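You operate a simulated robot arm through the tools that you are given. There is no shell and no other tool.

You run a simulated robot arm. Do the job below in one go: nothing can be reset, and whatever is moved stays where it is left.

Task
Share out the packing blocks on the top of the side table. At the end: the 90 packing block from the top of the side table is on top of the brown caps box; the black spare gauge from the top of the side table is on the silver o-ring tin; the 50 packing block from the top of the side table is on the silver square plate; the 45 packing block from the top of the side table is on the flat red plate; the silver core from the top of the side table stands on top of the flat cream pack (marked "FELT"); whatever was shut is shut again. Leave all else as you found it, and nothing knocked over.

It is judged by the outcome, as a careful person would: the job done as asked, and still so three seconds after it is handed in. It fails if anything else is knocked over, pushed out of place, dropped, spilled or broken. Lids that push on must go on centred and level and be pressed home; caps that screw on are set level and turned clockwise until they are tight.

Robot
A 7-joint arm with a two-finger parallel gripper, fixed in place. Base frame: the origin is on the floor under the middle of its stand, x ahead of it, y to its left, z up; the work surface is at about z = 0.8. Readings come in m, degrees, newtons and seconds.
With the tool pointing down near the work surface it reaches from about 0.3 to 0.7 m from the base axis. Its first joint turns from -66.0 to 66.0 degrees. Payload 1.57 kg.
The tool frame sits at the grasp point between the pads (the TCP): z along the fingers, y along the line on which they close. The tips reach 0.03 m beyond it. Largest opening 0.11 m; finger width 0.024, thickness 0.012; the body of the gripper, 0.048 by 0.112 m, starts 0.078 m behind the TCP.
Orientation is that of the tool frame in the base frame, as a unit quaternion [w, x, y, z]. With the fingers straight down and closing along the base's y, the tool's x points along the base's -x, its y along +y and its z along -z.

Tools
- The arm moves only by the tool jog_arm. Its argument "rows" is a list of rows, each a list of 7 numbers: the shift along the tool's x, y, z in units of 50 mm (1.0 is 50 mm), then the turn, a rotation vector about the tool's x, y, z in units of 8 degrees (1.0 is 8 degrees), then the gripper command, from -1 (fully open) to 1 (shut), values between in proportion. In form: [[tx, ty, tz, ax, ay, az, claw], ...]. A call has 1 to 20 rows; each row shifts and turns the commanded pose from where the row before left it, along the tool's axes as they then stand. A call with a number of a shift or a turn outside -1 to 1 is refused whole. A row lasts 0.2 s, in which the tool goes at most 0.05 m and 8.6 degrees; a call with a longer step from one row to the next is refused whole, and so is a gripper value outside its range. Where a pose cannot be reached the arm comes as near as it can. A force on the tool above 40 N (or 10 N above the force at the start of the call, whichever is more), or a blocked arm, ends the call early, and 0.2 s more pass. Each finger travels about 0.108 m/s and halts on what it meets, pressing with about 24 N; the grip force reading is that of the motor and also rises with nothing between the fingers. The clock runs only during rows and for 0.2 s after the last one: add rows that do not move to give the fingers time. The reply holds the time, the measured pose of the TCP, the force on the tool along the base axes, the opening and the grip force, in the units named above and with some noise, with the torque about the TCP (base axes, N m) and any sound that the robot's microphone picked up.
- Cameras (640 x 400 px; columns grow to the right, rows downward): "scene" is fixed at [0.1787, -0.4062, 1.4036]; the picture's right is [0.55, -0.84, 0.00], its down [-0.60, -0.40, -0.69] and it looks along [0.58, 0.38, -0.72] (base axes); focal length 303 px, centre (320, 200). "wrist" rides on the gripper at [0.07, 0.016, -0.141] in the tool frame; the picture's right is [-0.23, 0.97, 0.00], its down [-0.86, -0.20, -0.48] and it looks along [-0.47, -0.11, 0.88] (tool axes); focal length 222 px, centre (320, 200). There is no depth. A picture from a camera that has moved, and an enlarged one, comes with that camera's place and axes in the base frame and with its lens. The place of the scene camera against the robot may be out by one fixed shift of up to 0.025 m in any direction.
- snapshot(camera): a new picture of that camera. No time passes.
- zoom(camera, box): a new picture of the part [left, top, right, bottom] of that camera's present view, enlarged. No time passes.
- hand_in(): hands the job in; it is judged then, once.

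Places have to be worked out from the pictures, the camera data and where the tool is seen. Open the gripper and draw the arm clear of the work before you hand the job in, unless the task says otherwise.

The tools are called after "Request:" as a command line: name --pt "numbers of a row" for each row, then --argument value for the rest, lists and objects as JSON in quotes. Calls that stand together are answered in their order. jog_arm: Moves the arm, as the interface text tells. Its arguments: {"type":"object","properties":{"rows":{"type":"array","items":{"type":"array","items":{"type":"number"}}}},"required":["rows"]} The other tools are called the same way: snapshot (camera) takes a picture; zoom (camera, box) takes an enlarged picture of a part of a camera's view; hand_in () hands the job in.

At the start:

```text
clock: 0.0
eef_pos: [0.3906, -0.0872, 1.1113]
ee_rot: [-0.001, 0.0, 1.0, 0.0]
contact_force: [-0.1, -0.6, 0.2]
torque: [-0.02, 0.02, 0.01]
opening: 0.11
finger_force: 0.1
```

scene: 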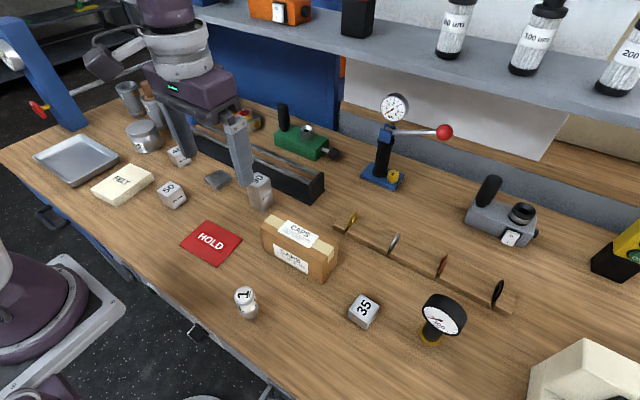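
wrist: 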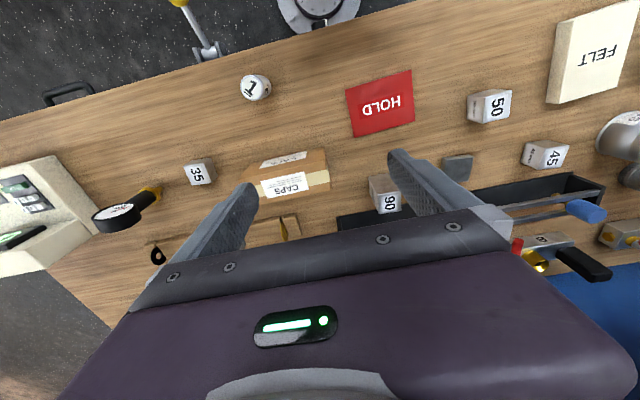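

I start by looking closely at the bench from both cameras to identify the objects before moving.

Request:
zoom --camera "scene" --box '[0, 60, 320, 260]'

Request:
zoom --camera "scene" --box '[160, 160, 480, 360]'

Request:
zoom --camera "scene" --box '[320, 60, 640, 260]'

Request:
zoom --camera "wrist" --box '[320, 0, 640, 200]'

Request:
zoom --camera "wrist" --box '[0, 0, 320, 200]'

```text
2.00 times, centred on (160, 160) of scene
camera zoom: at [0.1787, -0.4062, 1.4036], right [0.55, -0.84, 0.0], down [-0.6, -0.4, -0.69], along [0.58, 0.38, -0.72], focal length 606 px, centre (640, 280)
```

zoom: 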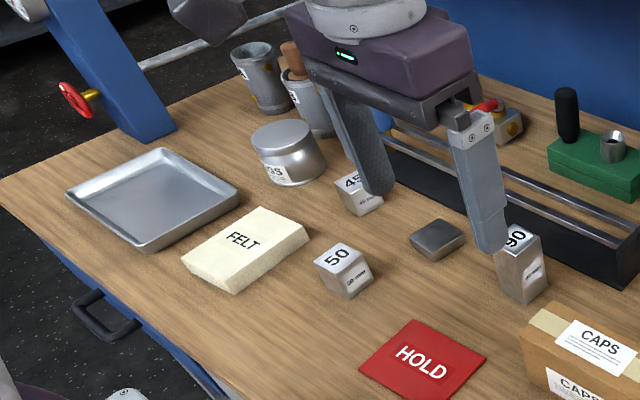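

```text
2.00 times, centred on (320, 260) of scene
camera zoom: at [0.1787, -0.4062, 1.4036], right [0.55, -0.84, 0.0], down [-0.6, -0.4, -0.69], along [0.58, 0.38, -0.72], focal length 606 px, centre (320, 80)
```

zoom: 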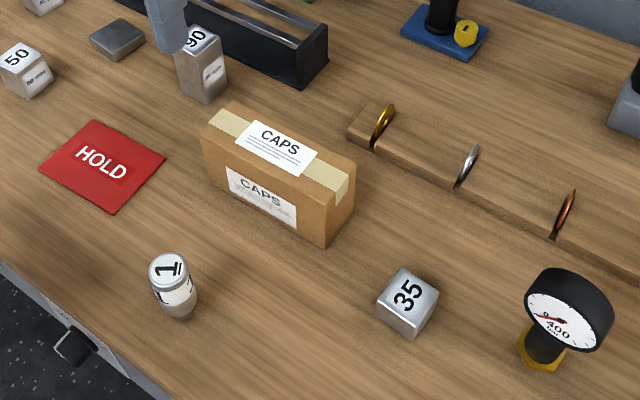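

```text
2.00 times, centred on (480, 160) of scene
camera zoom: at [0.1787, -0.4062, 1.4036], right [0.55, -0.84, 0.0], down [-0.6, -0.4, -0.69], along [0.58, 0.38, -0.72], focal length 606 px, centre (0, 280)
```

zoom: 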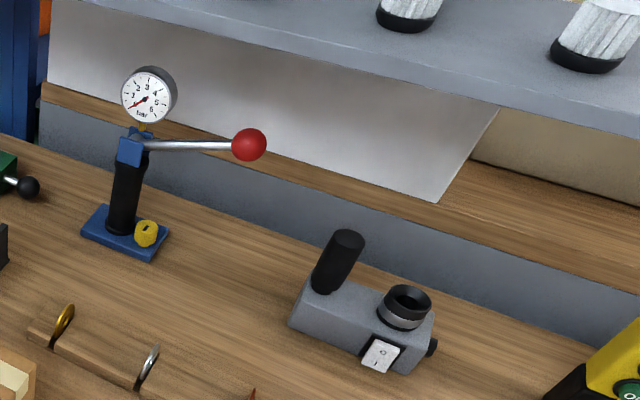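

```text
2.00 times, centred on (480, 100) of wrist
camera zoom: at [0.3203, -0.0709, 1.2527], right [0.23, 0.97, 0.0], down [0.86, -0.2, 0.48], along [0.47, -0.11, -0.88], focal length 444 px, centre (0, 400)
```

zoom: 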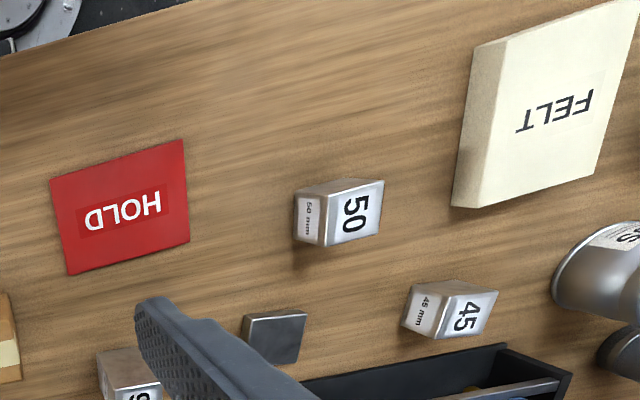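

```text
2.00 times, centred on (160, 100) of wrist
camera zoom: at [0.3203, -0.0709, 1.2527], right [0.23, 0.97, 0.0], down [0.86, -0.2, 0.48], along [0.47, -0.11, -0.88], focal length 444 px, centre (640, 400)
```

zoom: 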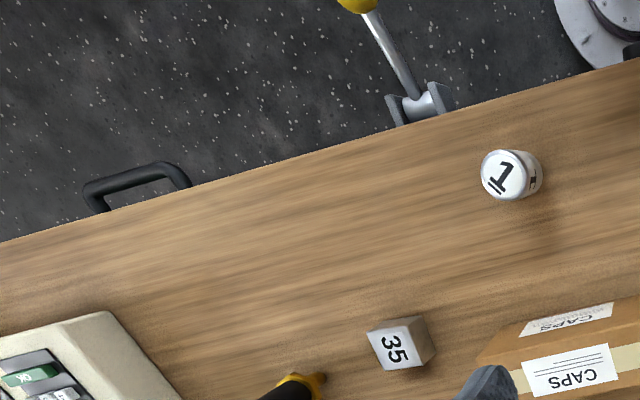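

The pictures show numbered blocks 90, 50, 45 and 35, a red HOLD plate, the FELT pack, the CAPS box, a labelled tin, a gauge and a small "1" cylinder. I move the arm left at the same height, so the wrist camera gets a better view of the left half.

Request:
jog_arm --pt "0 0.9 0 0 0 0 -1" --pt "0 0.9 0 0 0 0 -1" --pt "0 0.9 0 0 0 0 -1" --pt "0 0.9 0 0 0 0 -1" --pt "0 0.9 0 0 0 0 -1" --pt "0 0.9 0 0 0 0 -1" --pt "0 0.9 0 0 0 0 -1" --pt "0 0 0 0 0 0 -1" --pt "0 0 0 0 0 0 -1"

```text
clock: 2.0
eef_pos: [0.3919, 0.2284, 1.1124]
ee_rot: [-0.001, 0.0, 1.0, 0.0]
contact_force: [0.7, -0.8, 0.0]
torque: [0.0, 0.01, 0.0]
opening: 0.1099
finger_force: 0.0
```

The arm is now at y of about 0.228. I take a picture from both cameras here.

Request:
snapshot --camera "wrist"

Request:
snapshot --camera "scene"

Request:
zoom --camera "wrist" --box '[400, 50, 640, 200]'

Request:
zoom --camera "wrist" --box '[240, 50, 480, 200]'

```text
taken
camera wrist: at [0.3219, 0.2444, 1.2543], right [0.23, 0.97, 0.0], down [0.86, -0.2, 0.48], along [0.47, -0.11, -0.88], focal length 222 px, centre (320, 200)
```

wrist: 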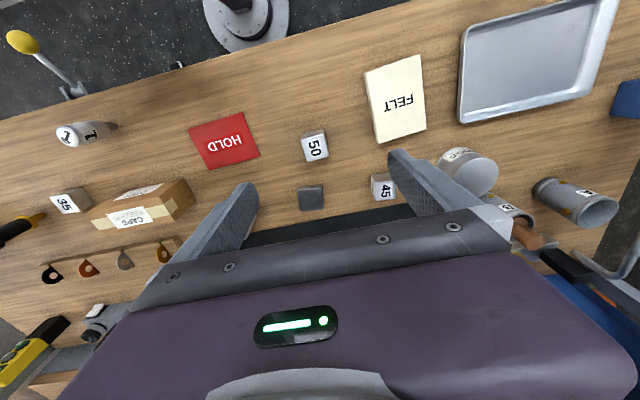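

```text
taken
```

scene: 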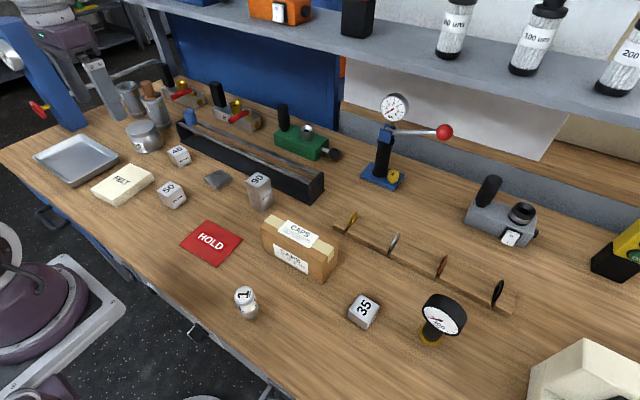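

```text
2.67 times, centred on (520, 125) of wrist
camera zoom: at [0.3219, 0.2444, 1.2543], right [0.23, 0.97, 0.0], down [0.86, -0.2, 0.48], along [0.47, -0.11, -0.88], focal length 592 px, centre (-213, 400)
```

zoom: 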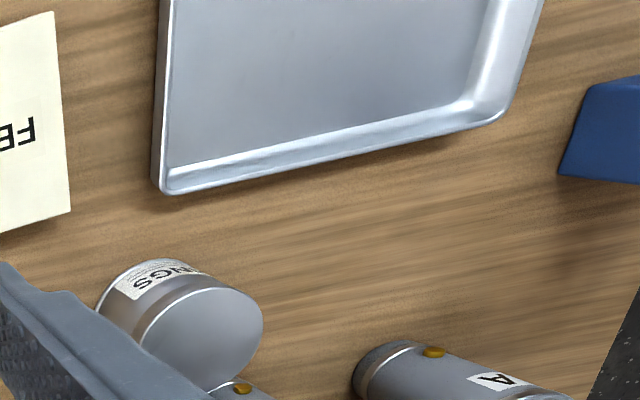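

```text
2.67 times, centred on (360, 125) of wrist
camera zoom: at [0.3219, 0.2444, 1.2543], right [0.23, 0.97, 0.0], down [0.86, -0.2, 0.48], along [0.47, -0.11, -0.88], focal length 592 px, centre (213, 400)
```

zoom: 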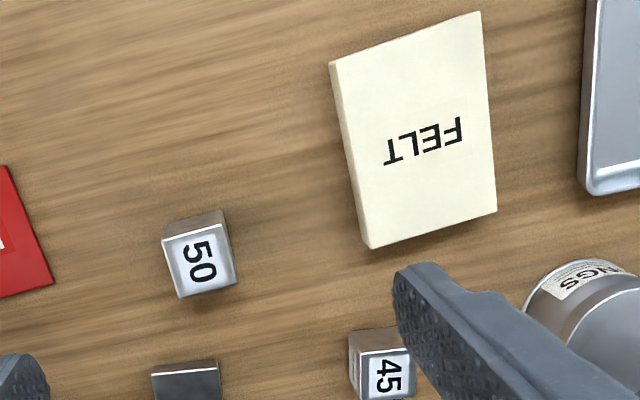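

With the arm off to the left, the scene camera now shows the middle and right. I zoom there to check each item.

Request:
zoom --camera "scene" --box '[20, 70, 180, 170]'

Request:
zoom --camera "scene" --box '[80, 130, 240, 230]'

Request:
zoom --camera "scene" --box '[180, 150, 340, 250]'

Request:
zoom --camera "scene" --box '[180, 200, 340, 330]'

Request:
zoom --camera "scene" --box '[320, 260, 520, 380]'

Request:
zoom --camera "scene" --box '[120, 70, 350, 210]'

```text
4.00 times, centred on (100, 120) of scene
camera zoom: at [0.1787, -0.4062, 1.4036], right [0.55, -0.84, 0.0], down [-0.6, -0.4, -0.69], along [0.58, 0.38, -0.72], focal length 1211 px, centre (1200, 520)
```

zoom: 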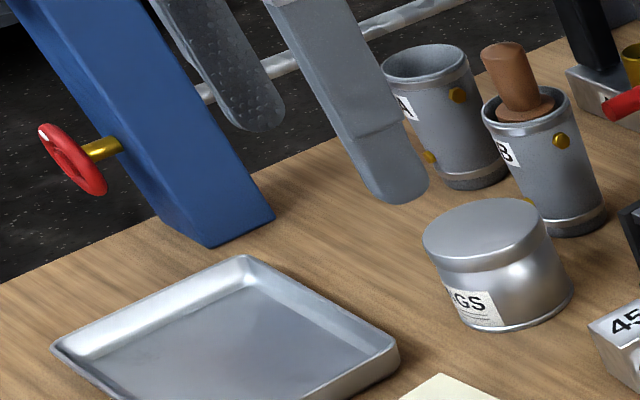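

```text
4.00 times, centred on (160, 180) of scene
camera zoom: at [0.1787, -0.4062, 1.4036], right [0.55, -0.84, 0.0], down [-0.6, -0.4, -0.69], along [0.58, 0.38, -0.72], focal length 1211 px, centre (960, 280)
```

zoom: 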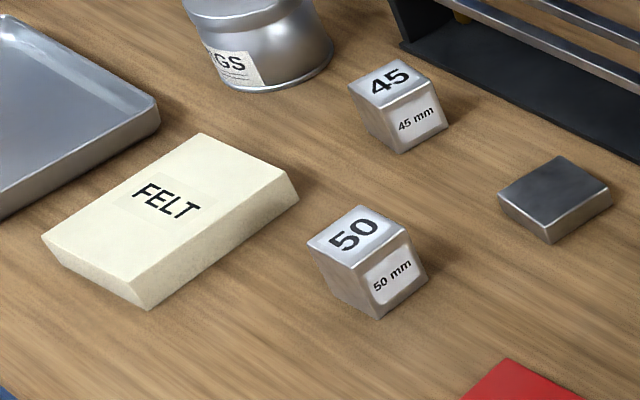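

```text
4.00 times, centred on (260, 200) of scene
camera zoom: at [0.1787, -0.4062, 1.4036], right [0.55, -0.84, 0.0], down [-0.6, -0.4, -0.69], along [0.58, 0.38, -0.72], focal length 1211 px, centre (560, 200)
```

zoom: 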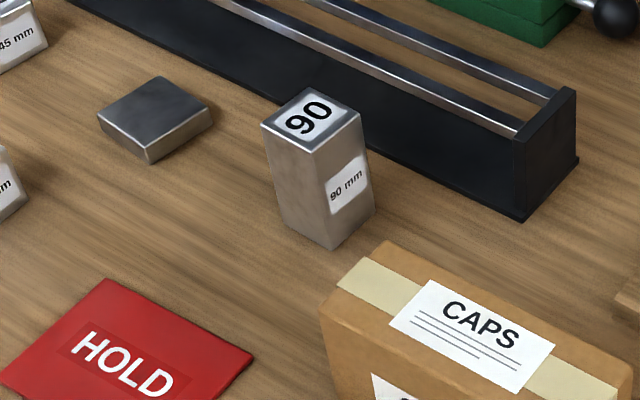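

```text
3.08 times, centred on (260, 265) of scene
camera zoom: at [0.1787, -0.4062, 1.4036], right [0.55, -0.84, 0.0], down [-0.6, -0.4, -0.69], along [0.58, 0.38, -0.72], focal length 932 px, centre (505, 0)
```

zoom: 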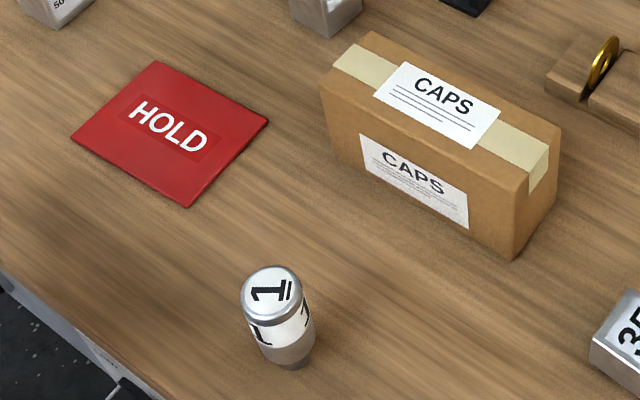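

```text
3.20 times, centred on (420, 320) of scene
camera zoom: at [0.1787, -0.4062, 1.4036], right [0.55, -0.84, 0.0], down [-0.6, -0.4, -0.69], along [0.58, 0.38, -0.72], focal length 969 px, centre (0, -184)
```

zoom: 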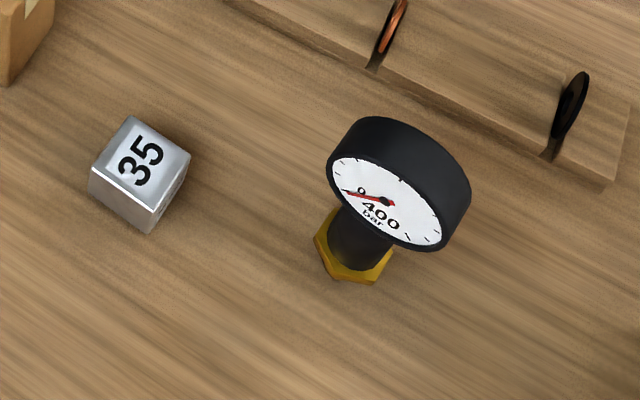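

```text
2.78 times, centred on (235, 140) of scene
camera zoom: at [0.1787, -0.4062, 1.4036], right [0.55, -0.84, 0.0], down [-0.6, -0.4, -0.69], along [0.58, 0.38, -0.72], focal length 842 px, centre (556, 367)
```

zoom: 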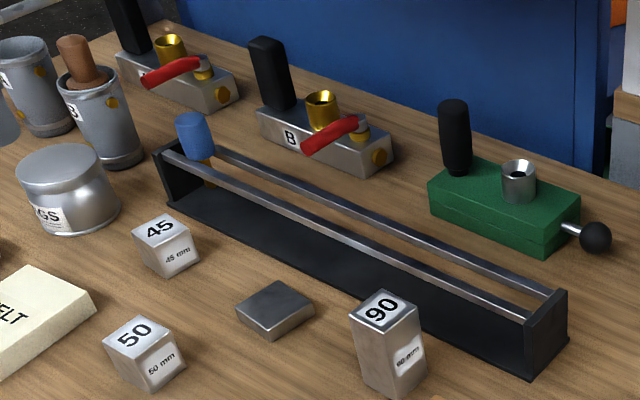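

I read the "1" cylinder as the silver core, since it has a silver body, and the small steel square at about (0.546, 0.171) as the silver square plate, since the tray is clearly rectangular. I start with the 50 block and move to hover above it at about (0.43, 0.213).

Request:
jog_arm --pt "-0.4 -0.15 0.2 0 0 0 -1" --pt "-0.36 -0.15 0.6 0 0 0 -1" --pt "0 0 0.8 0 0 0 -1" --pt "0 0 0.8 0 0 0 -1" --pt "0 0 0.6 0 0 0 -1" --pt "0 0 0 0 0 0 -1" --pt "0 0 0 0 0 0 -1"

Request:
snapshot --camera "wrist"

```text
clock: 3.6
eef_pos: [0.4302, 0.2117, 0.9642]
ee_rot: [0.0, 0.0, 1.0, 0.0]
contact_force: [0.0, 0.4, -0.1]
torque: [0.05, -0.03, -0.02]
opening: 0.1098
finger_force: 0.1
```

```text
taken
camera wrist: at [0.3591, 0.2289, 1.1047], right [0.23, 0.97, 0.0], down [0.86, -0.2, 0.48], along [0.47, -0.11, -0.88], focal length 222 px, centre (320, 200)
```

wrist: 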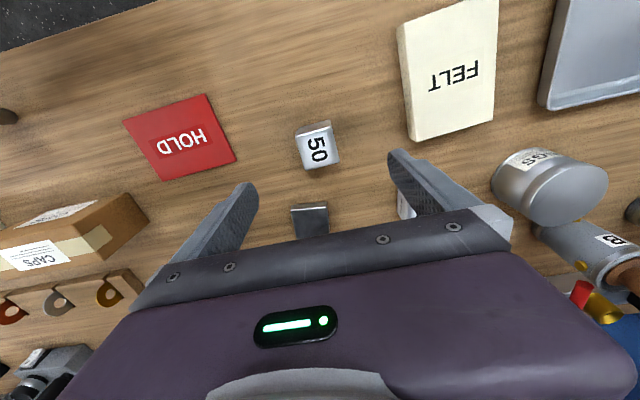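

Request:
zoom --camera "wrist" --box '[240, 100, 400, 250]'

Request:
zoom --camera "wrist" --box '[100, 70, 260, 220]'

Request:
zoom --camera "wrist" --box '[380, 0, 640, 250]'

```text
2.67 times, centred on (320, 175) of wrist
camera zoom: at [0.3591, 0.2289, 1.1047], right [0.23, 0.97, 0.0], down [0.86, -0.2, 0.48], along [0.47, -0.11, -0.88], focal length 592 px, centre (320, 267)
```

zoom: 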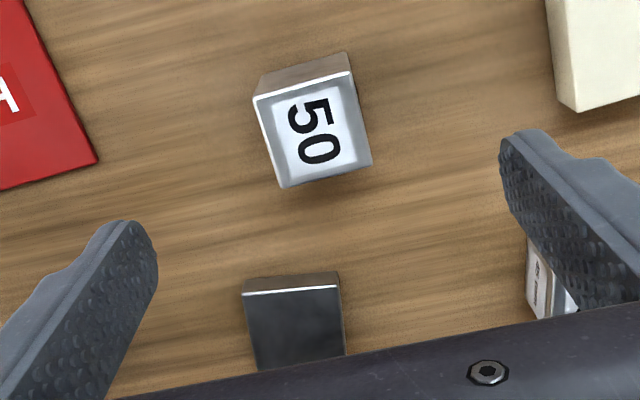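

```text
2.67 times, centred on (180, 145) of wrist
camera zoom: at [0.3591, 0.2289, 1.1047], right [0.23, 0.97, 0.0], down [0.86, -0.2, 0.48], along [0.47, -0.11, -0.88], focal length 592 px, centre (693, 347)
```

zoom: 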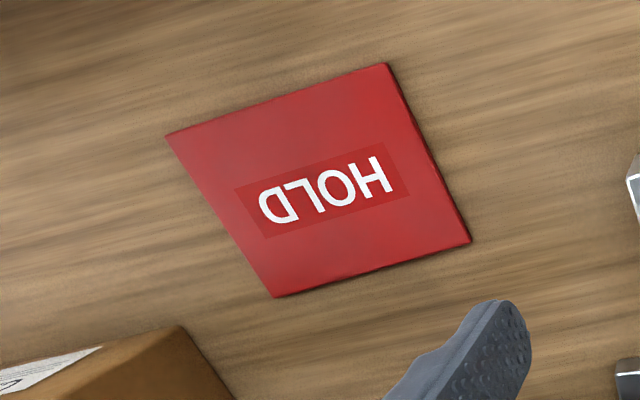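

```text
1.60 times, centred on (510, 125) of wrist
camera zoom: at [0.3591, 0.2289, 1.1047], right [0.23, 0.97, 0.0], down [0.86, -0.2, 0.48], along [0.47, -0.11, -0.88], focal length 355 px, centre (16, 320)
```

zoom: 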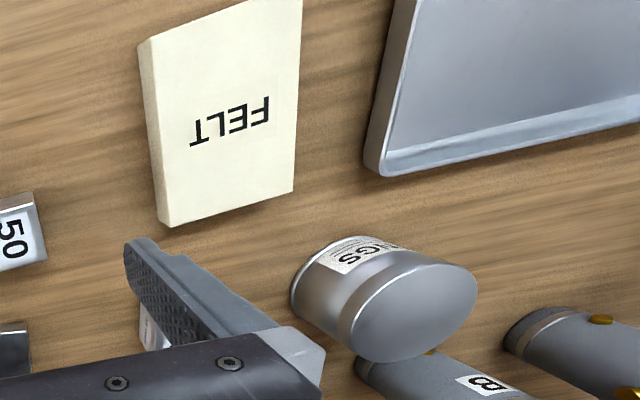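

The 50 block measures about 40 mm square, centred at (0.429, 0.210) and lined up with the base axes. I lower to TCP z of about 0.838 and close the fingers.

Request:
jog_arm --pt "0.02 -0.03 0.7 0 0 0 -1" --pt "0 0 0.7 0 0 0 -1" --pt "0 0 0.6 0 0 0 -1" --pt "0 0 0.3 0 0 0 -1" --pt "0 0 0.2 0 0 0 -1" --pt "0 0 0 0 0 0 -1" --pt "0 0 0 0 0 0 -1"

Request:
snapshot --camera "wrist"

```text
clock: 5.2
eef_pos: [0.429, 0.2098, 0.8378]
ee_rot: [-0.001, 0.0, 1.0, -0.001]
contact_force: [0.3, 0.3, 0.1]
torque: [-0.02, 0.02, 0.02]
opening: 0.11
finger_force: 0.0
```

```text
taken
camera wrist: at [0.3581, 0.2271, 0.9787], right [0.23, 0.97, 0.0], down [0.86, -0.2, 0.48], along [0.47, -0.11, -0.88], focal length 222 px, centre (320, 200)
```

wrist: 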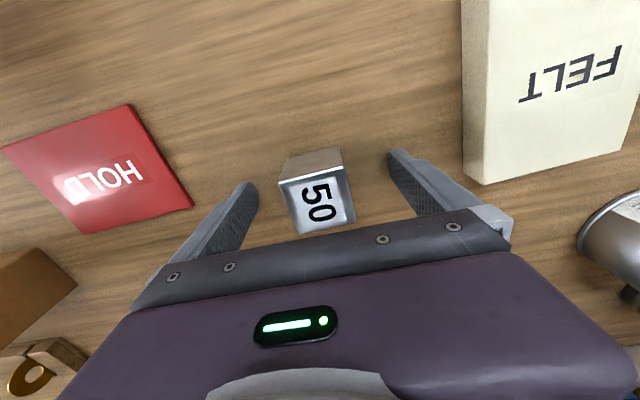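

The block sits between the open fingers, with a clear gap on both sides. I close on it.

Request:
jog_arm --pt "0 0 0 0 0 0 1" --pt "0 0 0 0 0 0 1" --pt "0 0 0 0 0 0 1" --pt "0 0 0 0 0 0 1"

Request:
snapshot --camera "wrist"

```text
clock: 6.2
eef_pos: [0.4277, 0.2108, 0.837]
ee_rot: [0.0, 0.0, 1.0, 0.0]
contact_force: [1.1, -2.0, 2.5]
torque: [-0.13, -0.05, 0.01]
opening: 0.0437
finger_force: 23.7
```

```text
taken
camera wrist: at [0.3581, 0.227, 0.9788], right [0.23, 0.97, 0.0], down [0.86, -0.2, 0.48], along [0.47, -0.11, -0.88], focal length 222 px, centre (320, 200)
```

wrist: 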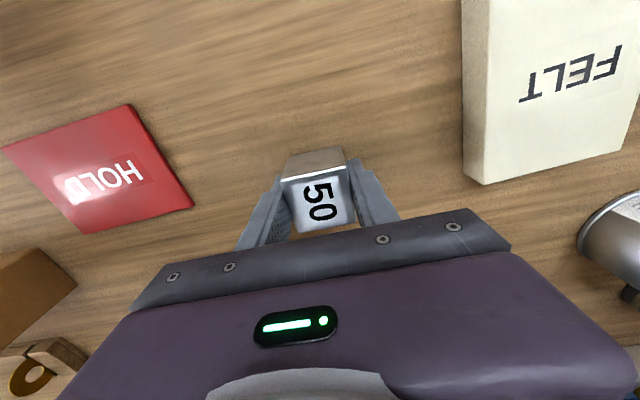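

The grip reads 0.0437 m at 23.7 N. I lift 0.1 m, then check the held block and look at the plate.

Request:
jog_arm --pt "0 0 -0.2 0 0 0 1" --pt "0 0 -0.6 0 0 0 1" --pt "0 0 -0.6 0 0 0 1" --pt "0 0 -0.6 0 0 0 1" --pt "0 0 0 0 0 0 1" --pt "0 0 0 0 0 0 1"

Request:
snapshot --camera "wrist"

Request:
zoom --camera "scene" --box '[100, 100, 300, 240]'

```text
clock: 7.6
eef_pos: [0.427, 0.2123, 0.937]
ee_rot: [0.001, 0.0, 1.0, 0.0]
contact_force: [-0.2, 0.5, -2.7]
torque: [0.04, -0.07, 0.0]
opening: 0.0442
finger_force: 24.5
```

```text
taken
camera wrist: at [0.3565, 0.2275, 1.079], right [0.23, 0.97, 0.0], down [0.86, -0.2, 0.48], along [0.47, -0.11, -0.88], focal length 222 px, centre (320, 200)
```

wrist: 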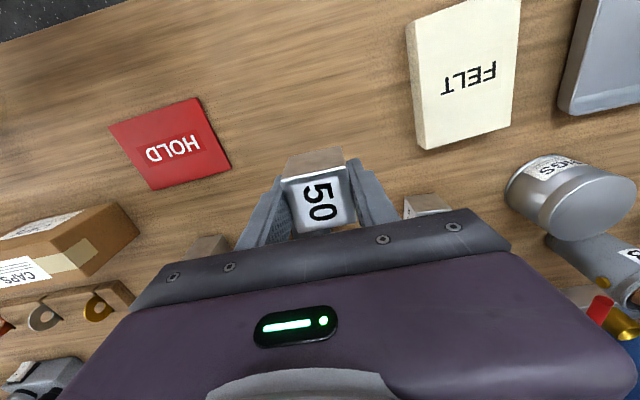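

```text
2.86 times, centred on (200, 170) of scene
camera zoom: at [0.1787, -0.4062, 1.4036], right [0.55, -0.84, 0.0], down [-0.6, -0.4, -0.69], along [0.58, 0.38, -0.72], focal length 865 px, centre (663, 286)
```

zoom: 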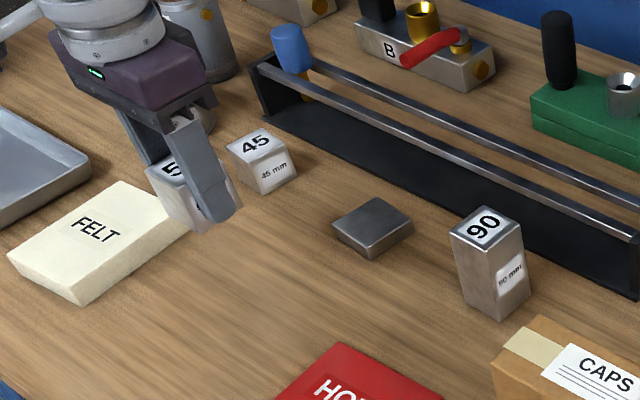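

The block is held securely. I zoom in on the plate in the scene view to get its corners and angle.

Request:
zoom --camera "scene" --box '[194, 160, 242, 200]'

Request:
zoom --camera "scene" --box '[230, 160, 290, 220]'

```text
10.00 times, centred on (218, 180) of scene
camera zoom: at [0.1787, -0.4062, 1.4036], right [0.55, -0.84, 0.0], down [-0.6, -0.4, -0.69], along [0.58, 0.38, -0.72], focal length 3028 px, centre (1340, 400)
```

zoom: 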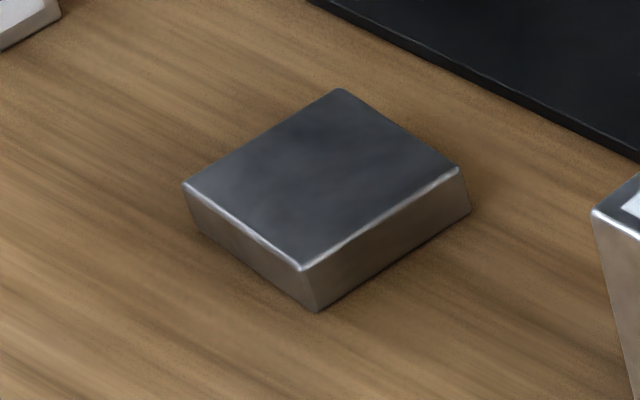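

```text
6.67 times, centred on (260, 190) of scene
camera zoom: at [0.1787, -0.4062, 1.4036], right [0.55, -0.84, 0.0], down [-0.6, -0.4, -0.69], along [0.58, 0.38, -0.72], focal length 2018 px, centre (720, 267)
```

zoom: 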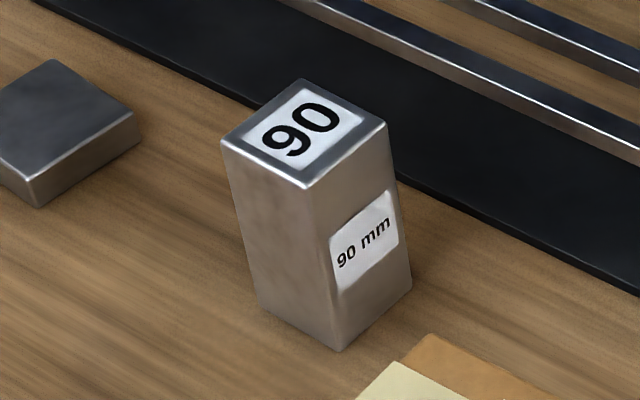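

The plate is about 55 mm square and 15 mm thick, centred at about (0.552, 0.172) and turned about -6.5 degrees. I carry the block over it, turn to match and check before lowering.

Request:
jog_arm --pt "-0.5 -0.16 0 0 0 0 1" --pt "-0.6 -0.2 0 0 0 0 1" --pt "-0.6 -0.2 0 0 0 0 1" --pt "-0.5 -0.16 0 0 0 0 1" --pt "-0.3 -0.08 0 0 0 0 1" --pt "0 0 0 0 0 0.4 1" --pt "0 0 0 0 0 0.4 1" --pt "0 0 0 0 0 0 1" --pt "0 0 0 0 0 0 1"

Request:
snapshot --camera "wrist"

Request:
zoom --camera "scene" --box '[160, 100, 320, 220]'

```text
clock: 9.6
eef_pos: [0.5524, 0.1713, 0.936]
ee_rot: [0.0, 0.056, 0.998, -0.001]
contact_force: [-0.4, 0.1, -3.0]
torque: [-0.02, 0.0, -0.01]
opening: 0.0434
finger_force: 23.9
```

```text
taken
camera wrist: at [0.4839, 0.1947, 1.0779], right [0.33, 0.94, 0.0], down [0.83, -0.29, 0.48], along [0.45, -0.16, -0.88], focal length 222 px, centre (320, 200)
```

wrist: 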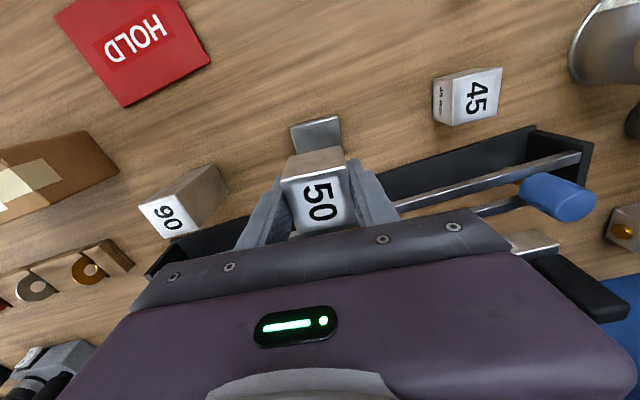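

```text
3.33 times, centred on (240, 160) of scene
camera zoom: at [0.1787, -0.4062, 1.4036], right [0.55, -0.84, 0.0], down [-0.6, -0.4, -0.69], along [0.58, 0.38, -0.72], focal length 1009 px, centre (587, 333)
```

zoom: 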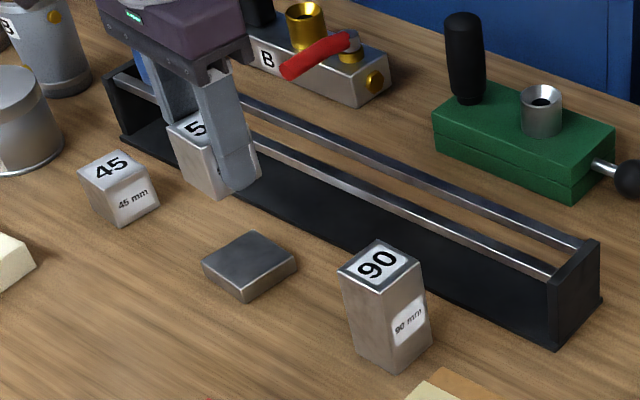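

The turn reads -6.4 degrees, as intended. I zoom in to check that the held block lines up with the plate.

Request:
zoom --camera "wrist" --box '[260, 100, 380, 250]'

```text
2.67 times, centred on (320, 175) of wrist
camera zoom: at [0.4839, 0.1947, 1.0779], right [0.33, 0.94, 0.0], down [0.83, -0.29, 0.48], along [0.45, -0.16, -0.88], focal length 592 px, centre (320, 267)
```

zoom: 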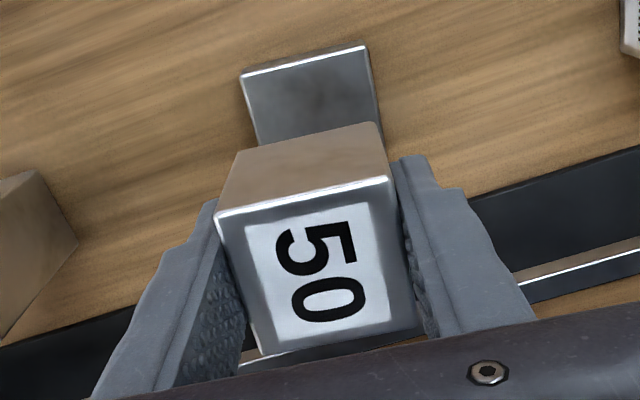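

The block's centre is within about 1 mm of the plate's centre. I lower it to just above the plate first.

Request:
jog_arm --pt "0 0 0.4 0 0 0 1" --pt "0 0 0.5 0 0 0 1" --pt "0 0 0.4 0 0 0 1" --pt "0 0 0.2 0 0 0 1" --pt "0 0 0.06 0 0 0 1" --pt "0 0 0 0 0 0 1" --pt "0 0 0 0 0 0 1"

Request:
zoom --camera "scene" --box '[190, 140, 250, 200]'

```text
clock: 11.2
eef_pos: [0.5532, 0.1712, 0.8582]
ee_rot: [0.0, 0.056, 0.998, 0.0]
contact_force: [-0.3, 0.1, -2.3]
torque: [-0.01, -0.01, 0.0]
opening: 0.0439
finger_force: 24.2
```

```text
6.67 times, centred on (220, 170) of scene
camera zoom: at [0.1787, -0.4062, 1.4036], right [0.55, -0.84, 0.0], down [-0.6, -0.4, -0.69], along [0.58, 0.38, -0.72], focal length 2018 px, centre (987, 400)
```

zoom: 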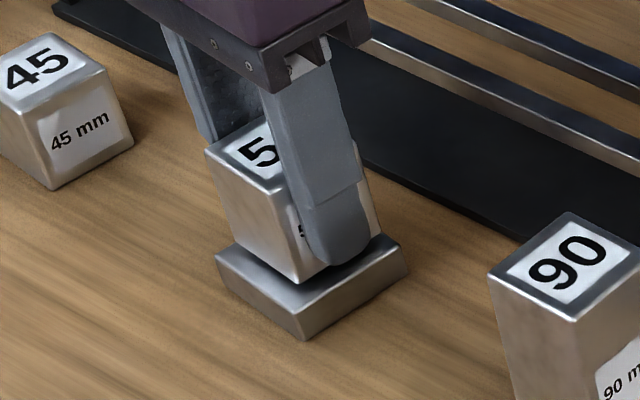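

The block hovers centred a few millimetres above the plate. I lower in 1 mm steps until the load moves to the plate.

Request:
jog_arm --pt "0 0 0.03 0 0 0 1" --pt "0 0 0.03 0 0 0 1" --pt "0 0 0.03 0 0 0 1" --pt "0 0 0 0 0 0 1"

```text
clock: 12.2
eef_pos: [0.5537, 0.1711, 0.8544]
ee_rot: [0.001, 0.056, 0.998, 0.0]
contact_force: [-0.9, -1.8, 15.9]
torque: [-0.11, 0.02, 0.03]
opening: 0.0437
finger_force: 24.0
```

The force went from -2.3 to +15.9 N, so the block is on the plate. I ease up 1 mm to take off the extra load and then open.

Request:
jog_arm --pt "0 0 -0.02 0 0 0 1" --pt "0 0 0 0 0 0 1"

```text
clock: 12.8
eef_pos: [0.5522, 0.172, 0.8558]
ee_rot: [0.0, 0.056, 0.998, 0.001]
contact_force: [1.9, 0.5, 3.3]
torque: [0.04, -0.22, -0.01]
opening: 0.0438
finger_force: 24.3
```

The force is down to 3.3 N. I open partly, check, and then open further and rise.

Request:
jog_arm --pt "0 0 0 0 0 0 0" --pt "0 0 0 0 0 0 -0.4" --pt "0 0 0 0 0 0 -0.6" --pt "0 0 0 0 0 0 -0.6" --pt "0 0 -0.2 0 0 0 -0.6" --pt "0 0 -0.6 0 0 0 -0.6" --pt "0 0 -0.8 0 0 0 -0.6" --pt "0 0 -0.4 0 0 0 -1" --pt "0 0 0 0 0 0 -1"

Request:
snapshot --camera "wrist"

Request:
zoom --camera "scene" --box '[190, 140, 250, 200]'

```text
clock: 14.8
eef_pos: [0.5514, 0.1712, 0.9544]
ee_rot: [0.0, 0.056, 0.998, 0.001]
contact_force: [1.0, 0.9, -0.2]
torque: [0.02, 0.02, 0.0]
opening: 0.11
finger_force: 0.2
```

```text
taken
camera wrist: at [0.4837, 0.1949, 1.0961], right [0.33, 0.94, 0.0], down [0.83, -0.29, 0.48], along [0.45, -0.16, -0.88], focal length 222 px, centre (320, 200)
```

wrist: 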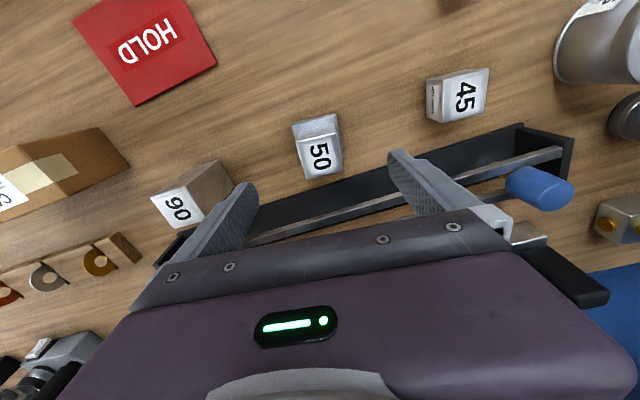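

```text
6.67 times, centred on (220, 170) of scene
camera zoom: at [0.1787, -0.4062, 1.4036], right [0.55, -0.84, 0.0], down [-0.6, -0.4, -0.69], along [0.58, 0.38, -0.72], focal length 2018 px, centre (987, 400)
```

zoom: 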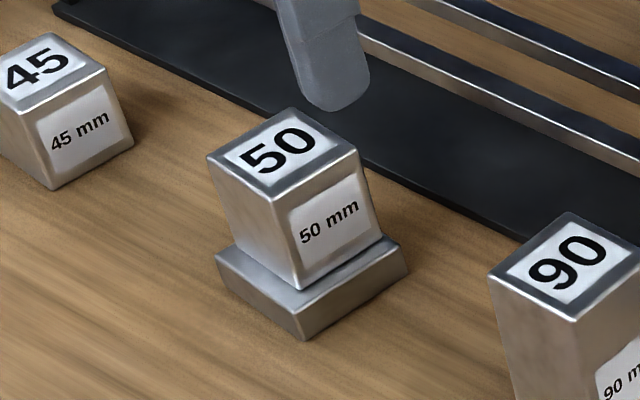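

The 50 block stands centred on the plate. Next comes the 45 block, so I zoom in from both cameras for its pose.

Request:
zoom --camera "wrist" --box '[400, 40, 520, 140]'

Request:
zoom --camera "scene" --box '[150, 130, 210, 180]'

Request:
zoom --camera "scene" --box '[170, 210, 250, 270]'

```text
4.00 times, centred on (460, 90) of wrist
camera zoom: at [0.4837, 0.1949, 1.0961], right [0.33, 0.94, 0.0], down [0.83, -0.29, 0.48], along [0.45, -0.16, -0.88], focal length 888 px, centre (-240, 640)
```

zoom: 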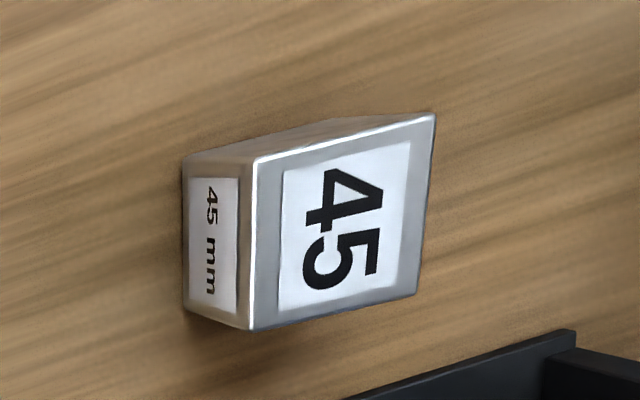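

```text
8.00 times, centred on (180, 155) of scene
camera zoom: at [0.1787, -0.4062, 1.4036], right [0.55, -0.84, 0.0], down [-0.6, -0.4, -0.69], along [0.58, 0.38, -0.72], focal length 2422 px, centre (1440, 560)
```

zoom: 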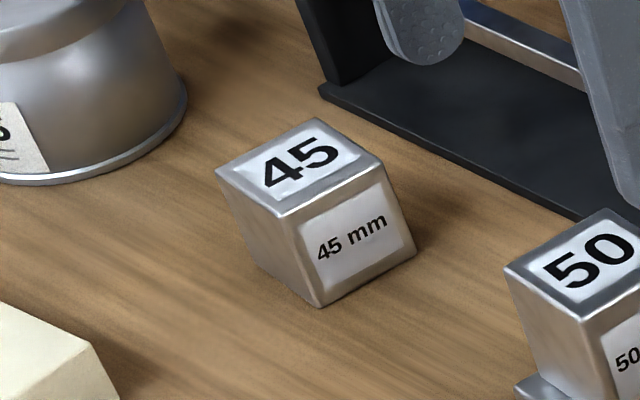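

```text
6.67 times, centred on (210, 240) of scene
camera zoom: at [0.1787, -0.4062, 1.4036], right [0.55, -0.84, 0.0], down [-0.6, -0.4, -0.69], along [0.58, 0.38, -0.72], focal length 2018 px, centre (1053, -67)
```

zoom: 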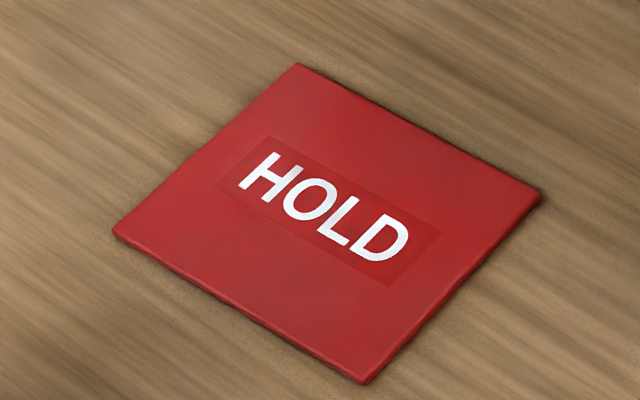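

The 45 block is centred at about (0.5495, 0.329), turned about -6 degrees, which matches the gripper's present turn. I move over it at a safe height.

Request:
jog_arm --pt "0.06 0.5 0 0 0 0 -1" --pt "0.08 0.6 0 0 0 0 -1" --pt "0.08 0.6 0 0 0 0 -1" --pt "0.08 0.6 0 0 0 0 -1" --pt "0.06 0.5 0 0 0 0 -1" --pt "0.03 0.34 0 0 0 0 -1" --pt "0 0 0 0 0 0 -1" --pt "0 0 0 0 0 0 -1"

Request:
snapshot --camera "wrist"

Request:
zoom --camera "wrist" --box '[240, 80, 400, 230]'

```text
clock: 16.6
eef_pos: [0.5514, 0.3278, 0.9549]
ee_rot: [0.0, 0.056, 0.998, 0.0]
contact_force: [0.8, 0.8, 0.1]
torque: [0.0, -0.02, -0.03]
opening: 0.1098
finger_force: 0.0
```

```text
taken
camera wrist: at [0.4831, 0.3524, 1.0968], right [0.33, 0.94, 0.0], down [0.83, -0.29, 0.48], along [0.45, -0.16, -0.88], focal length 222 px, centre (320, 200)
```

wrist: 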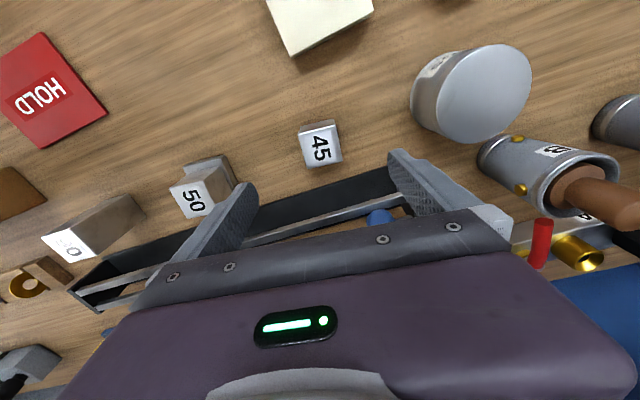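

```text
2.67 times, centred on (320, 155) of wrist
camera zoom: at [0.4831, 0.3524, 1.0968], right [0.33, 0.94, 0.0], down [0.83, -0.29, 0.48], along [0.45, -0.16, -0.88], focal length 592 px, centre (320, 320)
```

zoom: 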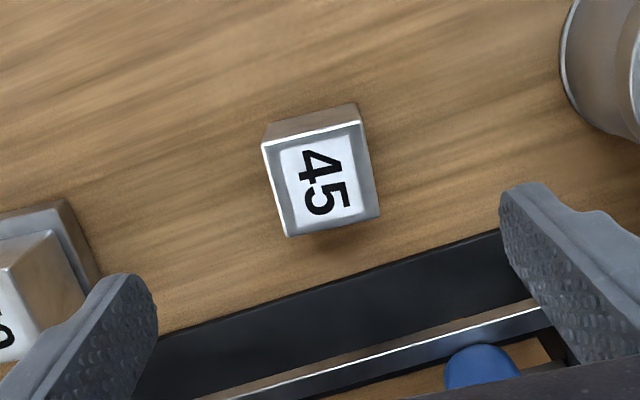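

The block's centre measures (0.549, 0.330), about 2 mm from the tool axis. I correct that, lower to z of about 0.836, and stop before closing.

Request:
jog_arm --pt "0.04 0.026 0.6 0 0 0 -1" --pt "0 0 0.7 0 0 0 -1" --pt "0 0 0.6 0 0 0 -1" --pt "0 0 0.3 0 0 0 -1" --pt "0 0 0.18 0 0 0 -1" --pt "0 0 0 0 0 0 -1" --pt "0 0 0 0 0 0 -1"

Request:
snapshot --camera "wrist"

```text
clock: 18.2
eef_pos: [0.5496, 0.3317, 0.8355]
ee_rot: [0.0, 0.056, 0.998, -0.001]
contact_force: [0.3, -0.5, 0.2]
torque: [0.01, 0.0, 0.0]
opening: 0.1101
finger_force: 0.1
```

```text
taken
camera wrist: at [0.4808, 0.3549, 0.9765], right [0.33, 0.94, 0.0], down [0.83, -0.29, 0.48], along [0.45, -0.16, -0.88], focal length 222 px, centre (320, 200)
```

wrist: 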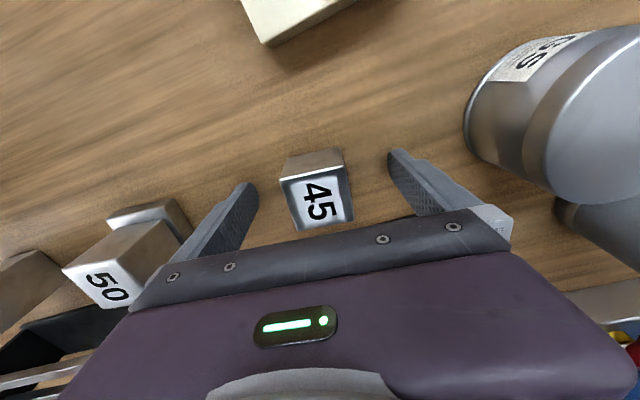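

The 45 block is between the fingers, square to them, and nothing is touching. I close and lift 0.12 m.

Request:
jog_arm --pt "0 0 0 0 0 0 1" --pt "0 0 0 0 0 0 1" --pt "0 0 0 0 0 0 1" --pt "0 0 0 0 0 0 1" --pt "0 0 -0.2 0 0 0 1" --pt "0 0 -0.6 0 0 0 1" --pt "0 0 -0.8 0 0 0 1" --pt "0 0 -0.8 0 0 0 1" --pt "0 0 0 0 0 0 1" --pt "0 0 0 0 0 0 1"

Request:
snapshot --camera "wrist"

```text
clock: 20.4
eef_pos: [0.5485, 0.3311, 0.9563]
ee_rot: [0.0, 0.056, 0.998, 0.0]
contact_force: [0.2, 0.5, -2.3]
torque: [0.01, 0.0, 0.0]
opening: 0.0438
finger_force: 24.3
```

```text
taken
camera wrist: at [0.479, 0.3545, 1.0976], right [0.33, 0.94, 0.0], down [0.83, -0.29, 0.48], along [0.45, -0.16, -0.88], focal length 222 px, centre (320, 200)
```

wrist: 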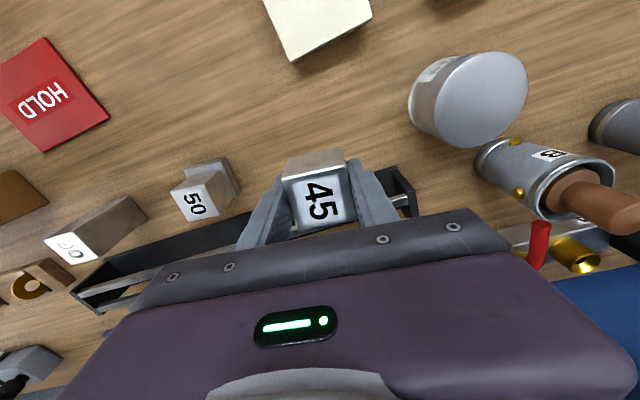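

The 45 block is held at 24 N. The red plate spans about 0.09 by 0.12 m, centred at (0.389, 0.030) and turned about +2.5 degrees, so I carry the block over it and turn to match.

Request:
jog_arm --pt "0.2 -0.5 0 0 0 0 1" --pt "0.31 -0.79 0 0 0 0 1" --pt "0.31 -0.79 0 0 0 0 1" --pt "0.31 -0.79 0 0 0 0 1" --pt "0.31 -0.79 0 0 0 0 1" --pt "0.31 -0.79 0 0 0 0 1" --pt "0.31 -0.79 0 0 0 0 1" --pt "0.25 -0.6 0 0 0 0 1" --pt "0.19 -0.5 0 0 0 0 1" --pt "0 0 0 0 0 -0.55 1" --pt "0 0 0 0 0 -0.55 1" --pt "0 0 0 0 0 0 1" --pt "0 0 0 0 0 0 1"

Request:
snapshot --camera "wrist"

Request:
snapshot --camera "scene"

```text
clock: 23.2
eef_pos: [0.3903, 0.0299, 0.9555]
ee_rot: [0.001, -0.021, 1.0, 0.0]
contact_force: [0.2, 0.6, -2.0]
torque: [-0.01, 0.03, 0.0]
opening: 0.0437
finger_force: 24.1
```

```text
taken
camera wrist: at [0.3192, 0.0425, 1.0968], right [0.19, 0.98, 0.0], down [0.86, -0.16, 0.48], along [0.47, -0.09, -0.88], focal length 222 px, centre (320, 200)
```

wrist: 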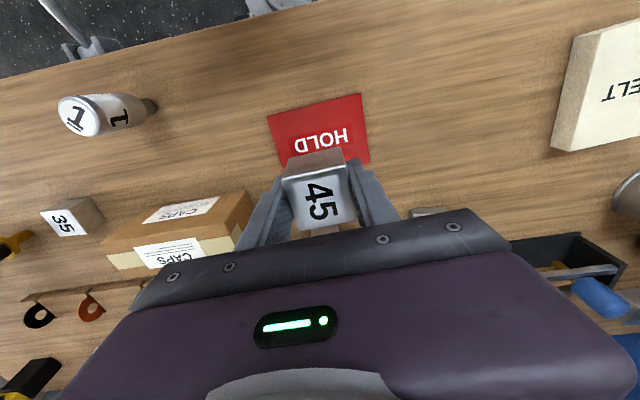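

```text
taken
```

scene: 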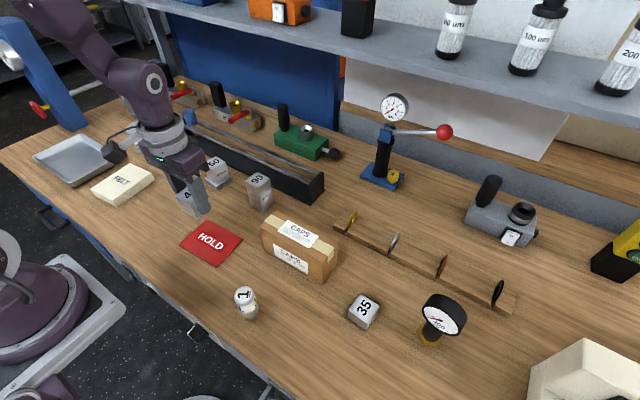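

The block hangs over the red plate at (0.390, 0.030). I lower to just above it, then step down gently.

Request:
jog_arm --pt "0.02 0 0.5 0 0 0 1" --pt "0 0 0.7 0 0 0 1" --pt "0 0 0.6 0 0 0 1" --pt "0 0 0.3 0 0 0 1" --pt "0 0 0.1 0 0 0 1" --pt "0 0 0 0 0 0 1" --pt "0 0 0 0 0 0 1"

Request:
zoom --camera "scene" --box '[160, 180, 270, 280]'

Request:
snapshot --camera "wrist"

```text
clock: 24.8
eef_pos: [0.3883, 0.0304, 0.8463]
ee_rot: [0.0, -0.021, 1.0, -0.001]
contact_force: [-0.8, -0.6, -2.1]
torque: [-0.01, 0.02, 0.01]
opening: 0.0436
finger_force: 24.1
```

```text
4.00 times, centred on (215, 230) of scene
camera zoom: at [0.1787, -0.4062, 1.4036], right [0.55, -0.84, 0.0], down [-0.6, -0.4, -0.69], along [0.58, 0.38, -0.72], focal length 1211 px, centre (740, 80)
```

zoom: 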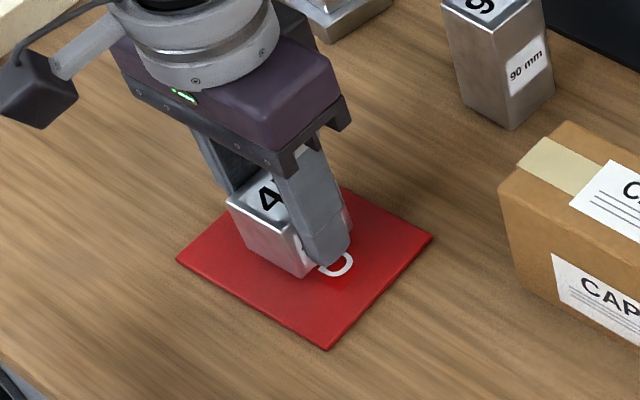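

```text
taken
camera wrist: at [0.3184, 0.0442, 0.9874], right [0.19, 0.98, 0.0], down [0.86, -0.16, 0.48], along [0.47, -0.09, -0.88], focal length 222 px, centre (320, 200)
```

wrist: 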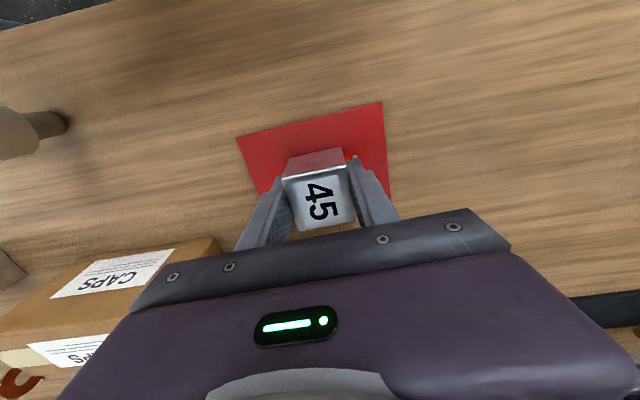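

The block is about 8 mm above the plate and roughly centred. I step down until it touches.

Request:
jog_arm --pt "0 0 0.04 0 0 0 1" --pt "0 0 0.04 0 0 0 1" --pt "0 0 0.03 0 0 0 1" --pt "0 0 0.02 0 0 0 1" --pt "0 0 0 0 0 0 1"

```text
clock: 26.0
eef_pos: [0.3878, 0.0321, 0.8396]
ee_rot: [0.0, -0.021, 1.0, 0.0]
contact_force: [-0.4, 0.7, 12.1]
torque: [0.01, 0.02, 0.0]
opening: 0.0438
finger_force: 23.9
```

Contact is at z of about 0.840, with 12 N of push. I ease up 1 mm, open and rise.

Request:
jog_arm --pt "0 0 -0.02 0 0 0 1" --pt "0 0 0 0 0 0 1" --pt "0 0 0 0 0 0 0" --pt "0 0 0 0 0 0 -0.4" --pt "0 0 0 0 0 0 -0.6" --pt "0 0 0 0 0 0 -0.6" --pt "0 0 -0.2 0 0 0 -0.6" --pt "0 0 -0.6 0 0 0 -0.6" --pt "0 0 -0.8 0 0 0 -0.6" --pt "0 0 -0.8 0 0 0 -1" --pt "0 0 0 0 0 0 -1" --pt "0 0 0 0 0 0 -1"

Request:
snapshot --camera "wrist"

Request:
zoom --camera "scene" --box '[160, 180, 270, 280]'

```text
clock: 28.6
eef_pos: [0.3908, 0.0292, 0.9596]
ee_rot: [0.0, -0.021, 1.0, 0.0]
contact_force: [0.0, 0.7, -0.2]
torque: [-0.01, -0.01, -0.01]
opening: 0.1103
finger_force: 0.0
```

```text
taken
camera wrist: at [0.3186, 0.0425, 1.1015], right [0.19, 0.98, 0.0], down [0.86, -0.16, 0.48], along [0.47, -0.09, -0.88], focal length 222 px, centre (320, 200)
```

wrist: 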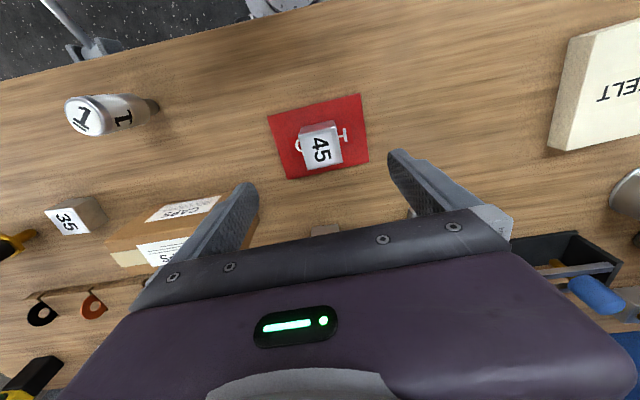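

```text
4.00 times, centred on (215, 230) of scene
camera zoom: at [0.1787, -0.4062, 1.4036], right [0.55, -0.84, 0.0], down [-0.6, -0.4, -0.69], along [0.58, 0.38, -0.72], focal length 1211 px, centre (740, 80)
```

zoom: 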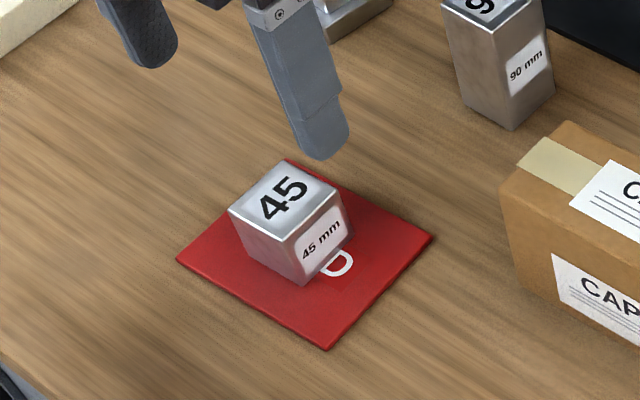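

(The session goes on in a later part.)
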